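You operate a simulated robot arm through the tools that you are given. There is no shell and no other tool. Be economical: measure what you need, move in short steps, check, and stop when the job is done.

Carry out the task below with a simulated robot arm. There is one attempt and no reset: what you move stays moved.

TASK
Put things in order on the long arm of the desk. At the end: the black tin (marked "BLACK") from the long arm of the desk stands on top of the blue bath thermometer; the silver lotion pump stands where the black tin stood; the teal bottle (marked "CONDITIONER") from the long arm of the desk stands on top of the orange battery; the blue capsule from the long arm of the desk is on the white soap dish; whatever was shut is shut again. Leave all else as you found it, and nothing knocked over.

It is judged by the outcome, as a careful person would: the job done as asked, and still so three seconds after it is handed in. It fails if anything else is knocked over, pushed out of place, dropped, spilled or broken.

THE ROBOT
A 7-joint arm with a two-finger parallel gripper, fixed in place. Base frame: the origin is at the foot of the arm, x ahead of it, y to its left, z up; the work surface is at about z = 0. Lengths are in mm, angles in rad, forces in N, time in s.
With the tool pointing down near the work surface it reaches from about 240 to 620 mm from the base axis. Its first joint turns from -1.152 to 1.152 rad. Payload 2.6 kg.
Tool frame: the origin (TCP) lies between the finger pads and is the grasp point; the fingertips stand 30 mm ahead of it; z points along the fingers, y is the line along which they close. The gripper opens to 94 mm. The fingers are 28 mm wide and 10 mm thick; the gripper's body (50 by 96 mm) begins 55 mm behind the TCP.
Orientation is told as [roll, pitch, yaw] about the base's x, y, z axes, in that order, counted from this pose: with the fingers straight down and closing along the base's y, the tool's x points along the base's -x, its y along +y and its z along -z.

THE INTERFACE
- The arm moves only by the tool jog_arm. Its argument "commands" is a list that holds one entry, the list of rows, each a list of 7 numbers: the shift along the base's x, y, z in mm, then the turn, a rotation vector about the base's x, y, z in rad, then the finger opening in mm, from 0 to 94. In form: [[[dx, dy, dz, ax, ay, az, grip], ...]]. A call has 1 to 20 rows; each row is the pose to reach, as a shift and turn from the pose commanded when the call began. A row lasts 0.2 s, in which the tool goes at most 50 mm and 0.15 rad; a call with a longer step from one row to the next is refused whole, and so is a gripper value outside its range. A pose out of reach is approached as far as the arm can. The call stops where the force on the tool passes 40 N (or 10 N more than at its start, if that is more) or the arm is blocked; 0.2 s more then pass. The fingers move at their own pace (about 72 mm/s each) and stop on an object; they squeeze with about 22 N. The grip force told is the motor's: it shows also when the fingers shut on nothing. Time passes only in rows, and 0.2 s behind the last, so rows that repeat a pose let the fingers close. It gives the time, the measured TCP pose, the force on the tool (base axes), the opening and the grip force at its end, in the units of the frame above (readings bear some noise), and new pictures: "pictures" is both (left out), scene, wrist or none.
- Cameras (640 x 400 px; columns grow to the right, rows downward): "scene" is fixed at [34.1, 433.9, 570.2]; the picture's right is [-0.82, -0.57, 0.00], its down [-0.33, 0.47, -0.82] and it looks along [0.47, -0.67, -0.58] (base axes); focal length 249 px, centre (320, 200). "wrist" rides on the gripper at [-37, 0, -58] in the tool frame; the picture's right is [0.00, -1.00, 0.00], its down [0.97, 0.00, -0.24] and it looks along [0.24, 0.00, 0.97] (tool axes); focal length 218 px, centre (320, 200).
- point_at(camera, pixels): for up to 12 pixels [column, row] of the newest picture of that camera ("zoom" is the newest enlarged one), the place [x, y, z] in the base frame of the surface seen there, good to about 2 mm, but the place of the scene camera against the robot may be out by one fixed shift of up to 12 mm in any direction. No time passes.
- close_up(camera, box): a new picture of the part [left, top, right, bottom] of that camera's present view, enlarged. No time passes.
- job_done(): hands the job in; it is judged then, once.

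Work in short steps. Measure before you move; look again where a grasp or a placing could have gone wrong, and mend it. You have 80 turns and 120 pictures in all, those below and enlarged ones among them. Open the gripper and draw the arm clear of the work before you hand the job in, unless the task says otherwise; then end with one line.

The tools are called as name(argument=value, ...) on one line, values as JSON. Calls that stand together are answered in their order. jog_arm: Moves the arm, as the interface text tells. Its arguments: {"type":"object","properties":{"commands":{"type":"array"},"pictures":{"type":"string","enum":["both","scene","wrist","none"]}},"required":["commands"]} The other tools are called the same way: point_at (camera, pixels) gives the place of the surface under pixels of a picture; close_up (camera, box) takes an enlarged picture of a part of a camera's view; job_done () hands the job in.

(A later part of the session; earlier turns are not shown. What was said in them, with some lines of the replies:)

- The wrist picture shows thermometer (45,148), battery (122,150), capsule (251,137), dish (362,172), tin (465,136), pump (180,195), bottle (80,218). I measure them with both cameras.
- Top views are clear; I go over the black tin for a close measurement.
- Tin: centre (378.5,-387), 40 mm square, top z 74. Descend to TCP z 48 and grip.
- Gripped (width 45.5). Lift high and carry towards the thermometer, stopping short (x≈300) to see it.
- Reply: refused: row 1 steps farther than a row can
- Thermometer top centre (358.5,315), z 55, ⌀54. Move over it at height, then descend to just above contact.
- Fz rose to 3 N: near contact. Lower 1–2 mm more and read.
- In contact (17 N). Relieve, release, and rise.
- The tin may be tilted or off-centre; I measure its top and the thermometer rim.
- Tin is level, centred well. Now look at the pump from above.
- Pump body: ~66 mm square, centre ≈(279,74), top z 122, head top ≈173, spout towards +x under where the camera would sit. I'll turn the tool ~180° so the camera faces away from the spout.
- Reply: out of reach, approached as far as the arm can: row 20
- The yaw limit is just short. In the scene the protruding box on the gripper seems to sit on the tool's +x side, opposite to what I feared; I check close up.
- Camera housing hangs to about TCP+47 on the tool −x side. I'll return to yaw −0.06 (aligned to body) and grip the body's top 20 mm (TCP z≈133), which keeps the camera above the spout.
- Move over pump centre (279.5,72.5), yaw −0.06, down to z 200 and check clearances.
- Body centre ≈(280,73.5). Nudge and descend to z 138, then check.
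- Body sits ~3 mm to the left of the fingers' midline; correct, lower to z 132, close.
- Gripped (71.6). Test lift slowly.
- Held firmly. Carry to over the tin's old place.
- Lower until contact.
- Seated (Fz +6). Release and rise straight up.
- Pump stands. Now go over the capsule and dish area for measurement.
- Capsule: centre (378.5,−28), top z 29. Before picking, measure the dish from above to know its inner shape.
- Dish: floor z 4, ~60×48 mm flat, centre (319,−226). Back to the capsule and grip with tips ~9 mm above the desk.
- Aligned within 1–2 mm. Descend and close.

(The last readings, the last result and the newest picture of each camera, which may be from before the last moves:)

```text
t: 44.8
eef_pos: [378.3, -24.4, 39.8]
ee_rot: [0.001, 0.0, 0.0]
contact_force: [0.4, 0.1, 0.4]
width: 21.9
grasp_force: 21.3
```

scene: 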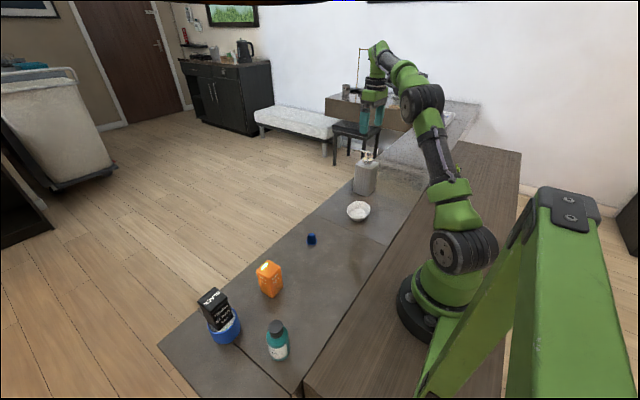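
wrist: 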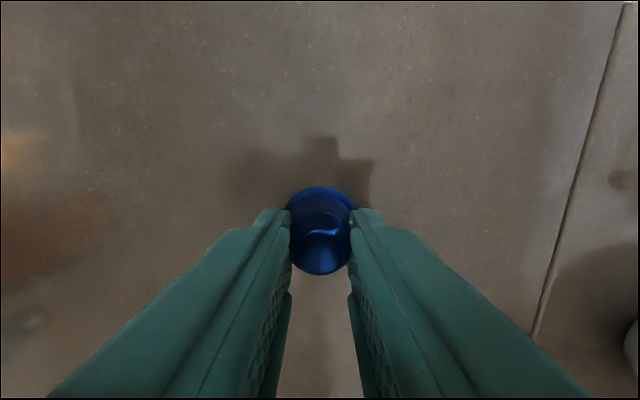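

jog_arm(commands=[[[0, 0, 5, 0, 0, 0, 10], [0, 0, 20, 0, 0, 0, 10], [0, 0, 45, 0, 0, 0, 10], [0, 0, 70, 0, 0, 0, 10], [0, 0, 70, 0, 0, 0, 10]]], pictures="wrist")

close_up(camera="scene", box=[270, 160, 380, 260])

```text
t: 46.0
eef_pos: [377.3, -25.4, 109.4]
ee_rot: [0.001, -0.001, 0.002]
contact_force: [0.6, 0.7, -0.6]
width: 21.5
grasp_force: 22.1
```

wrist: 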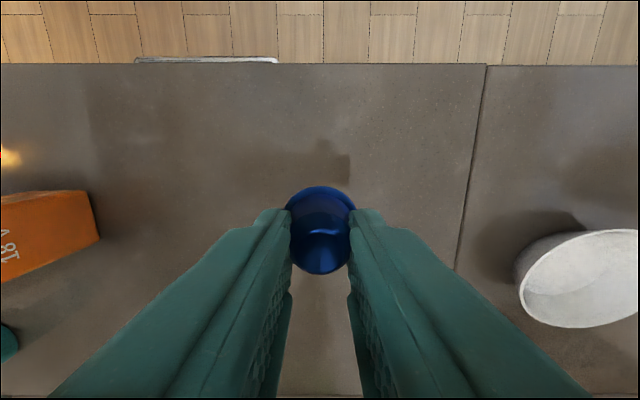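

```text
4.00 times, centred on (325, 210) of scene
```

zoom: 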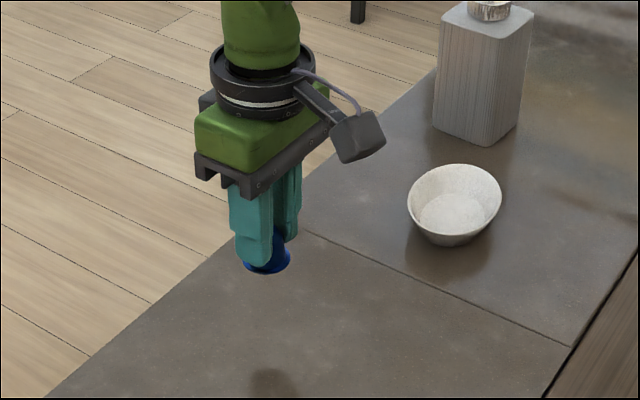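

Held upright. Move over the dish and lower to just above its floor.

jog_arm(commands=[[[-10, -35, 0, 0, 0, 0, 10], [-22, -75, 0, 0, 0, 0, 10], [-34, -115, 0, 0, 0, 0, 10], [-46, -155, 0, 0, 0, 0, 10], [-56, -190, 0, 0, 0, 0, 10], [-58.5, -200.5, 0, 0, 0, 0, 10], [-58.5, -200.5, -20, 0, 0, 0, 10], [-58.5, -200.5, -20, 0, 0, 0, 10]]], pictures="wrist")

```text
t: 47.8
eef_pos: [320.1, -228.3, 87.6]
ee_rot: [0.002, 0.0, -0.001]
contact_force: [-0.2, 0.9, 0.3]
width: 21.5
grasp_force: 22.2
```

wrist: 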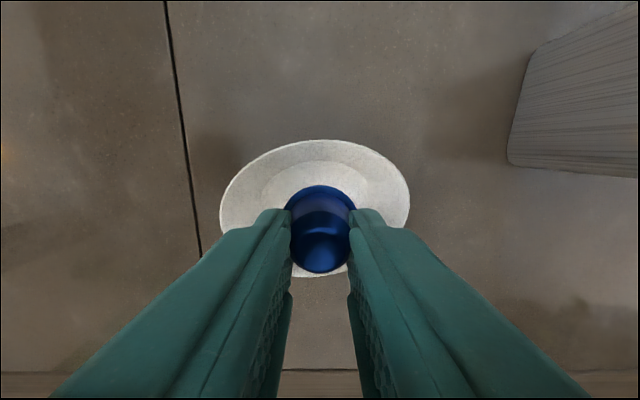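

jog_arm(commands=[[[0, 1, -20, 0, 0, 0, 10], [0, 1, -35, 0, 0, 0, 10], [0, 1, -41, 0, 0, 0, 10], [0, 1, -43, 0, 0, 0, 10], [0, 1, -43, 0, 0, 0, 10]]], pictures="wrist")

```text
t: 49.0
eef_pos: [319.1, -226.4, 44.5]
ee_rot: [0.0, -0.001, -0.001]
contact_force: [-0.5, 0.5, 0.6]
width: 21.3
grasp_force: 22.1
```

wrist: 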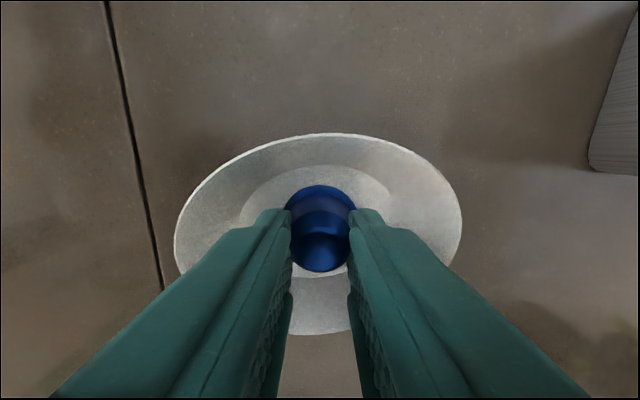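

jog_arm(commands=[[[0, 0, -0.8, 0, 0, 0, 10], [0, 0, -1.5, 0, 0, 0, 10], [0, 0, -1.5, 0, 0, 0, 10]]], pictures="none")

```text
t: 49.8
eef_pos: [320.2, -225.6, 44.6]
ee_rot: [-0.001, 0.0, 0.0]
contact_force: [-2.5, -0.9, 7.9]
width: 21.1
grasp_force: 21.9
```

Contact at 8 N. Release by opening to 44, then rise.

jog_arm(commands=[[[0, 0, -0.7, 0, 0, 0, 22], [0, 0, -0.7, 0, 0, 0, 30], [0, 0, -0.7, 0, 0, 0, 38], [0, 0, -0.7, 0, 0, 0, 44], [0, 0, -0.7, 0, 0, 0, 44], [0, 0, 20, 0, 0, 0, 44], [0, 0, 60, 0, 0, 0, 44], [0, 0, 105, 0, 0, 0, 60], [0, 0, 150, 0, 0, 0, 80], [0, 0, 150, 0, 0, 0, 94]]], pictures="wrist")

close_up(camera="scene", box=[300, 140, 400, 240])

```text
t: 52.0
eef_pos: [319.4, -228.9, 191.4]
ee_rot: [0.0, 0.0, 0.0]
contact_force: [-0.3, 0.2, 0.8]
width: 94.0
grasp_force: 0.0
```

wrist: 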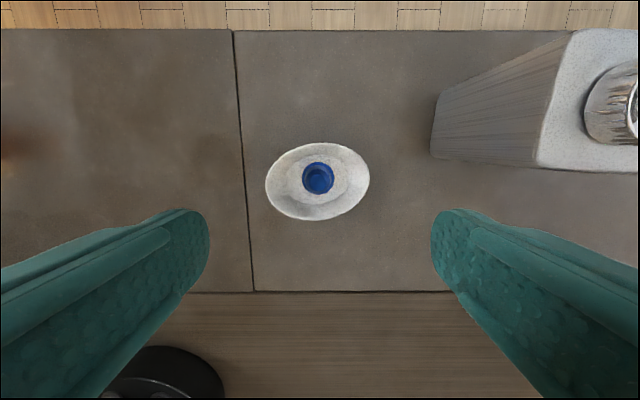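

```text
4.00 times, centred on (350, 190) of scene
```

zoom: 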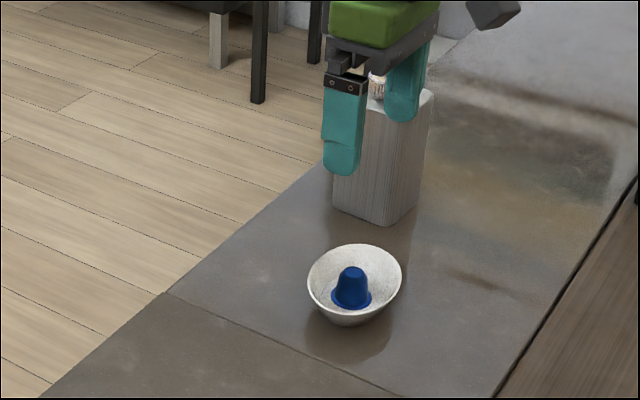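

Capsule sits in the dish. Now go over the teal bottle.

jog_arm(commands=[[[0, 30, 30, 0, 0, 0, 94], [0, 70, 50, 0, 0, 0, 94], [0, 115, 60, 0, 0, 0, 94], [0, 160, 60, 0, 0, 0, 94], [0, 205, 60, 0, 0, 0, 94], [0, 250, 60, 0, 0, 0, 94], [0, 295, 60, 0, 0, 0, 94], [0, 340, 60, 0, 0, 0, 94], [-10, 380, 60, 0, 0, 0, 94], [-25, 420, 60, 0, 0, 0, 94], [-45, 455, 60, 0, 0, 0, 94], [-65, 485, 50, 0, 0, 0, 94], [-75, 490, 40, 0, 0, 0, 94], [-75, 490, 40, 0, 0, 0, 94]]], pictures="wrist")

close_up(camera="wrist", box=[256, 110, 416, 220])

```text
t: 55.0
eef_pos: [245.0, 267.7, 234.8]
ee_rot: [0.0, 0.002, 0.001]
contact_force: [0.2, 0.3, -0.8]
width: 93.9
grasp_force: 0.0
```

wrist: 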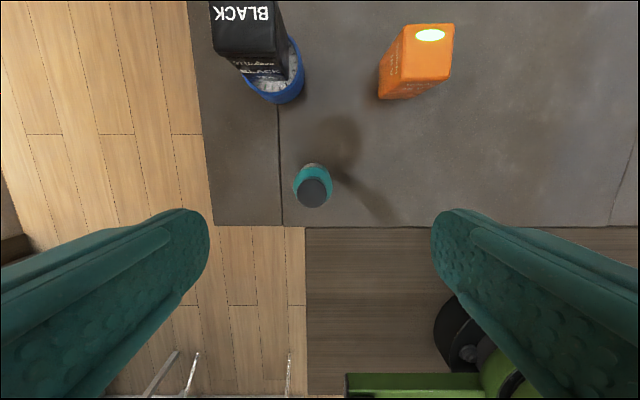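

```text
3.64 times, centred on (336, 165) of wrist
```

zoom: 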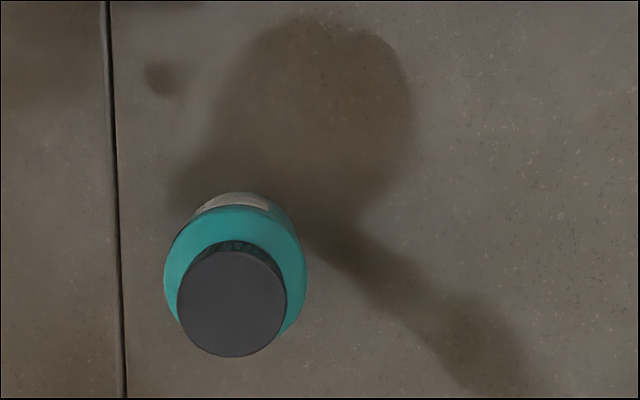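

point_at(camera="wrist", pixels=[[314, 192], [300, 192], [328, 192], [314, 180], [314, 205], [297, 178], [331, 180], [314, 166], [384, 60], [430, 35], [450, 28], [448, 76]])

```text
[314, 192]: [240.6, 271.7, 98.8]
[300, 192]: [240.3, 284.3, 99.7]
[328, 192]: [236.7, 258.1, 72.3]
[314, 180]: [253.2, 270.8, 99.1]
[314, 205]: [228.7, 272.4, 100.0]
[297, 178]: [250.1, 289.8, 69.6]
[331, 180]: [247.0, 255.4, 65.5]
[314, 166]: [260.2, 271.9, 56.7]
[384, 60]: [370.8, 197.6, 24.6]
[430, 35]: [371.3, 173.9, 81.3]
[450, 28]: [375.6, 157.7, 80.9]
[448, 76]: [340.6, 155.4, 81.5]
```

Bottle: centre ≈(241.5,272), cap top z 100, body ⌀~38. Battery top centre ≈(357.5,175), z 81. Descend on the bottle to TCP z 52 and grip.

jog_arm(commands=[[[-3.5, 4.5, -40, 0, 0, 0, 94], [-3.5, 4.5, -80, 0, 0, 0, 94], [-3.5, 4.5, -120, 0, 0, 0, 94], [-3.5, 4.5, -155, 0, 0, 0, 94], [-3.5, 4.5, -182, 0, 0, 0, 94], [-3.5, 4.5, -182, 0, 0, 0, 94]]], pictures="wrist")

```text
t: 56.4
eef_pos: [244.9, 268.2, 53.2]
ee_rot: [0.002, 0.001, 0.0]
contact_force: [1.3, -0.3, 0.2]
width: 94.2
grasp_force: 0.1
```

wrist: 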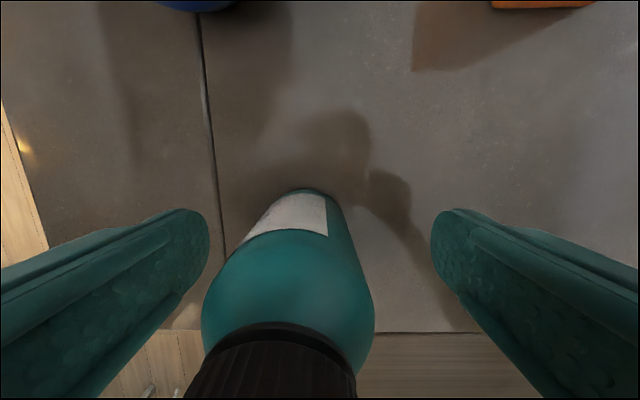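

The bottle is ~5 mm left of the fingers' midline; shift +y and −x, then look.

jog_arm(commands=[[[-3, 4.5, 0, 0, 0, 0, 94], [-3, 4.5, 0, 0, 0, 0, 94]]], pictures="wrist")

```text
t: 57.0
eef_pos: [240.8, 272.0, 53.5]
ee_rot: [0.001, -0.001, 0.0]
contact_force: [-0.2, 0.9, -0.4]
width: 93.7
grasp_force: 0.1
```

wrist: 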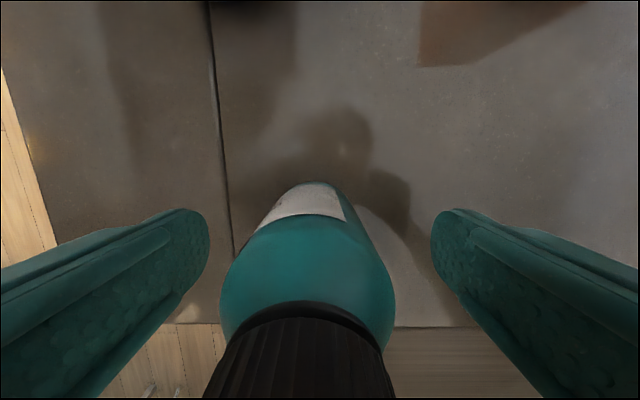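

Another +3 mm, then close.

jog_arm(commands=[[[0, 3, 0, 0, 0, 0, 94], [0, 3, 0, 0, 0, 0, 94], [0, 3, 0, 0, 0, 0, 70], [0, 3, 0, 0, 0, 0, 50], [0, 3, 0, 0, 0, 0, 30], [0, 3, 0, 0, 0, 0, 25], [0, 3, 0, 0, 0, 0, 25]]], pictures="wrist")

```text
t: 58.6
eef_pos: [240.1, 276.8, 53.5]
ee_rot: [0.0, -0.002, 0.0]
contact_force: [-0.8, 0.5, -0.3]
width: 40.8
grasp_force: 21.9
```

wrist: 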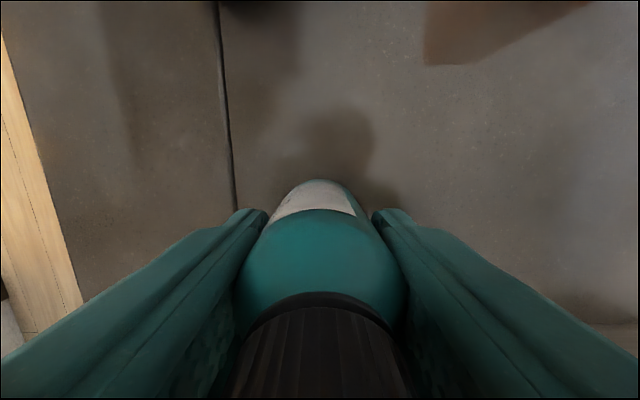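

Gripped. Lift, carry to over the battery (stay high), and look.

jog_arm(commands=[[[0, 0, 8, 0, 0, 0, 25], [0, 0, 35, 0, 0, 0, 25], [0, 0, 75, 0, 0, 0, 25], [0, 0, 115, 0, 0, 0, 25], [5, -5, 135, 0, 0, 0, 25], [25, -25, 135, 0, 0, 0, 25], [50, -48, 135, 0, 0, 0, 25], [75, -71, 135, 0, 0, 0, 25], [75, -95, 135, 0, 0, 0, 25], [75, -101, 135, 0, 0, 0, 25], [75, -101, 115, 0, 0, 0, 25], [75, -101, 115, 0, 0, 0, 25]]])

```text
t: 61.2
eef_pos: [314.8, 177.6, 166.3]
ee_rot: [0.001, 0.001, -0.001]
contact_force: [-1.4, -0.5, -0.6]
width: 40.7
grasp_force: 21.7
```

scene: 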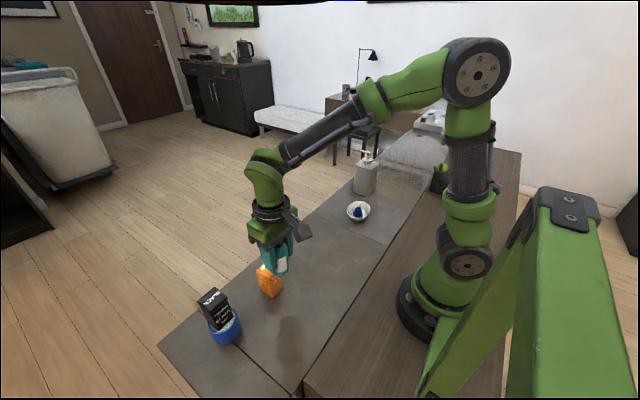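
wrist: 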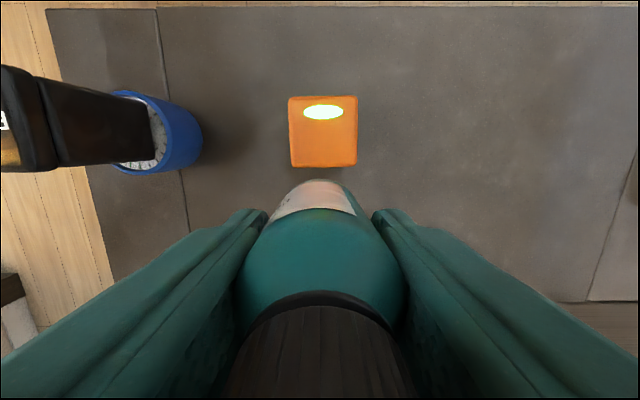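

point_at(camera="wrist", pixels=[[292, 100], [354, 100], [294, 160], [353, 160], [323, 130], [323, 112], [290, 130], [356, 130], [323, 97], [323, 165]])

```text
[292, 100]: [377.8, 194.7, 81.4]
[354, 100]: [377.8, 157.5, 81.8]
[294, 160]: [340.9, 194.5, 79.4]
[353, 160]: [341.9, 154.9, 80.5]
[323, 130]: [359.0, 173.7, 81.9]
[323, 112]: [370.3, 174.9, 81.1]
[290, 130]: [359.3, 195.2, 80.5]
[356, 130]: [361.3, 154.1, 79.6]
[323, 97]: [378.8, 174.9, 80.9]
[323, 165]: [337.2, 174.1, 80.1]
```

Battery top centre (358.5,175), z 81. Move over it and descend to ~2 mm above.

jog_arm(commands=[[[22, -1, 0, 0, 0, 0, 25], [42.4, -2, 0, 0, 0, 0, 25], [42.4, -2, 0, 0, 0, 0, 25], [42.4, -2, -15, 0, 0, 0, 25], [42.4, -2, -25, 0, 0, 0, 25], [42.4, -2, -29, 0, 0, 0, 25], [42.4, -2, -29, 0, 0, 0, 25]]], pictures="wrist")

close_up(camera="scene", box=[220, 220, 320, 310])

```text
t: 62.8
eef_pos: [355.8, 173.7, 138.3]
ee_rot: [-0.001, -0.001, 0.0]
contact_force: [-0.6, -0.2, -0.3]
width: 40.7
grasp_force: 21.8
```

wrist: 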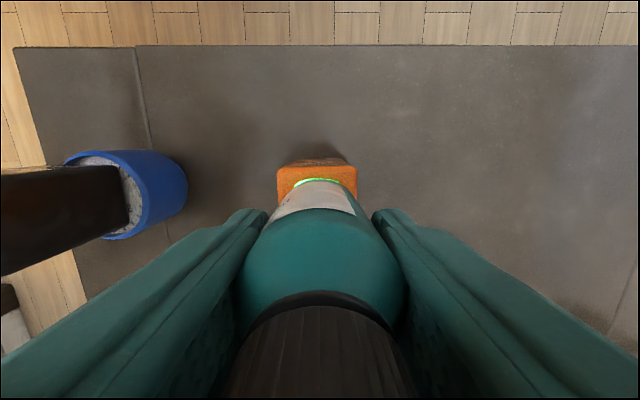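

```text
4.44 times, centred on (270, 265) of scene
```

zoom: 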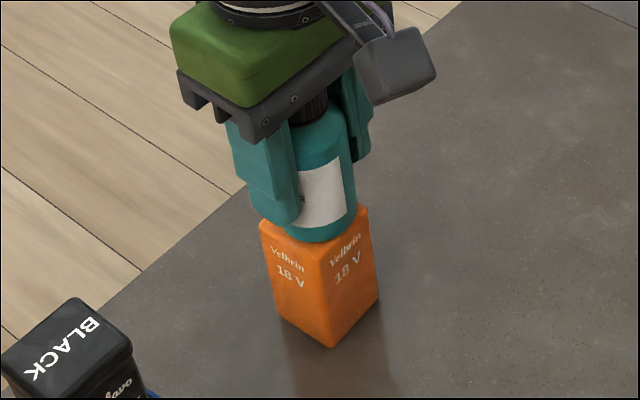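

Bottle sits ~2–3 mm towards −x of centre; shift +2.5 in x and lower to contact.

jog_arm(commands=[[[2.5, 0.3, 0, 0, 0, 0, 25], [2.5, 0.3, -1.5, 0, 0, 0, 25], [2.5, 0.3, -2.5, 0, 0, 0, 25], [2.5, 0.3, -2.5, 0, 0, 0, 25]]], pictures="none")

```text
t: 63.8
eef_pos: [358.9, 173.5, 135.2]
ee_rot: [-0.001, -0.002, 0.0]
contact_force: [-1.0, -1.1, 3.9]
width: 40.8
grasp_force: 21.6
```

jog_arm(commands=[[[0, 0, -0.4, 0, 0, 0, 25], [0, 0, -0.4, 0, 0, 0, 25]]], pictures="wrist")

close_up(camera="scene", box=[220, 220, 320, 310])

```text
t: 64.4
eef_pos: [358.5, 173.3, 136.2]
ee_rot: [-0.001, -0.001, 0.0]
contact_force: [-1.3, 0.1, 8.1]
width: 40.8
grasp_force: 22.3
```

wrist: 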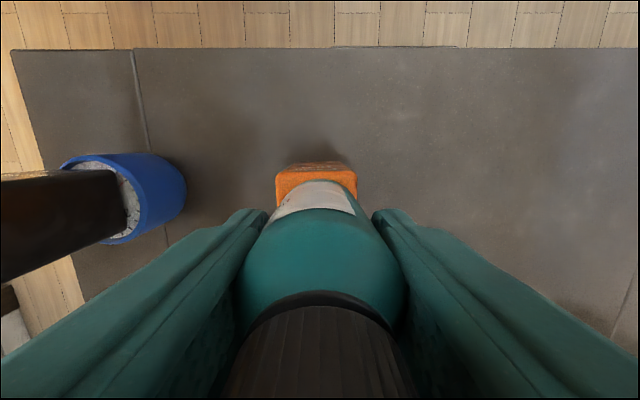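

```text
4.44 times, centred on (270, 265) of scene
```

zoom: 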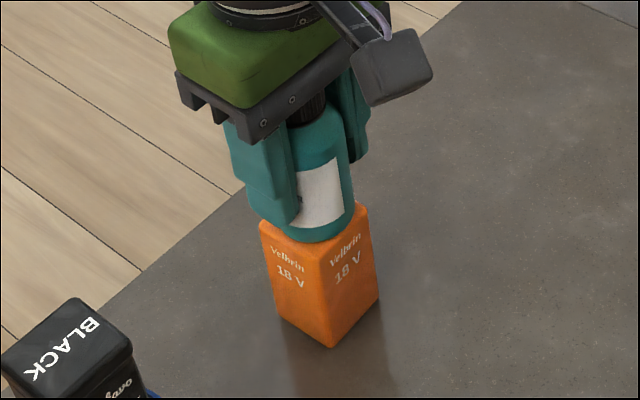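

Well seated, 8 N. Release (to 75, clear of the tin) and rise straight up.

jog_arm(commands=[[[0, 0, 0.3, 0, 0, 0, 41], [0, 0, 0.3, 0, 0, 0, 48], [0, 0, 0.3, 0, 0, 0, 58], [0, 0, 0.3, 0, 0, 0, 68], [0, 0, 0.3, 0, 0, 0, 75], [0, 0, 0.3, 0, 0, 0, 75], [0, 0, 20, 0, 0, 0, 75], [0, 0, 60, 0, 0, 0, 75], [0, 0, 105, 0, 0, 0, 75], [0, 0, 150, 0, 0, 0, 75], [0, 0, 190, 0, 0, 0, 75], [-20, -40, 200, 0, 0, 0, 75], [-30, -80, 200, 0, 0, 0, 75], [-30, -120, 200, 0, 0, 0, 75], [-30, -160, 200, 0, 0, 0, 75], [-30, -160, 200, 0, 0, 0, 94]]])

close_up(camera="scene", box=[180, 140, 400, 370])

```text
t: 67.8
eef_pos: [327.0, 16.3, 334.4]
ee_rot: [0.0, 0.001, -0.001]
contact_force: [0.2, 0.0, 0.1]
width: 94.0
grasp_force: 0.2
```

scene: 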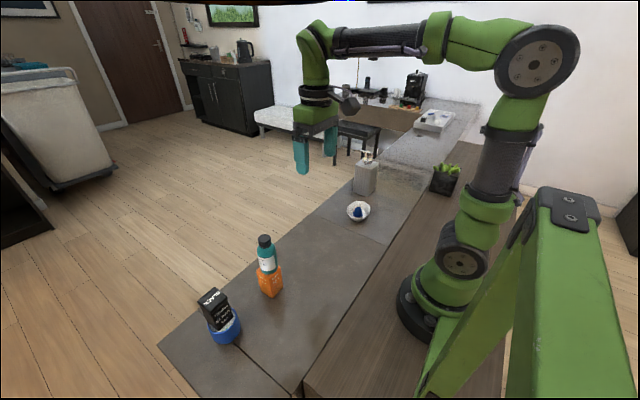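
wrist: 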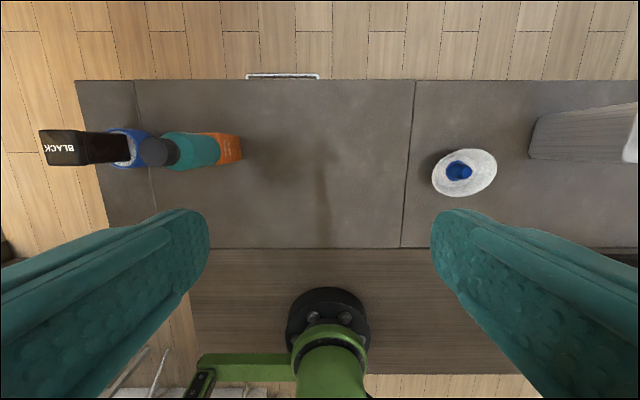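

```text
1.74 times, centred on (290, 255) of scene
```

zoom: 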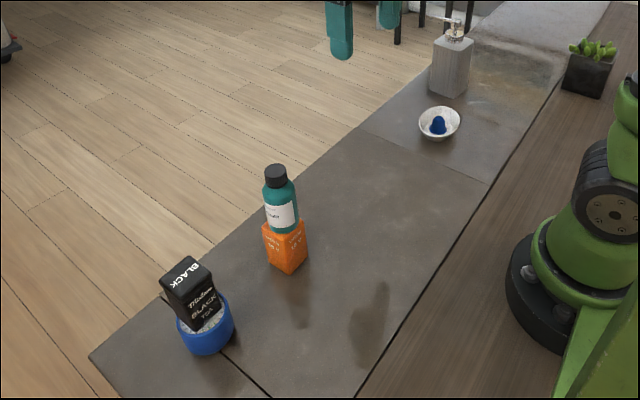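

All four placements stand as asked, nothing was opened, and the arm is clear with the gripper open. I hand it in.

job_done()

```text
The job is handed in.
```

The job is handed in: the black tin is on the thermometer, the pump is on the tin's old spot, the teal bottle is on the battery and the blue capsule is in the soap dish, with nothing knocked over in the last pictures.
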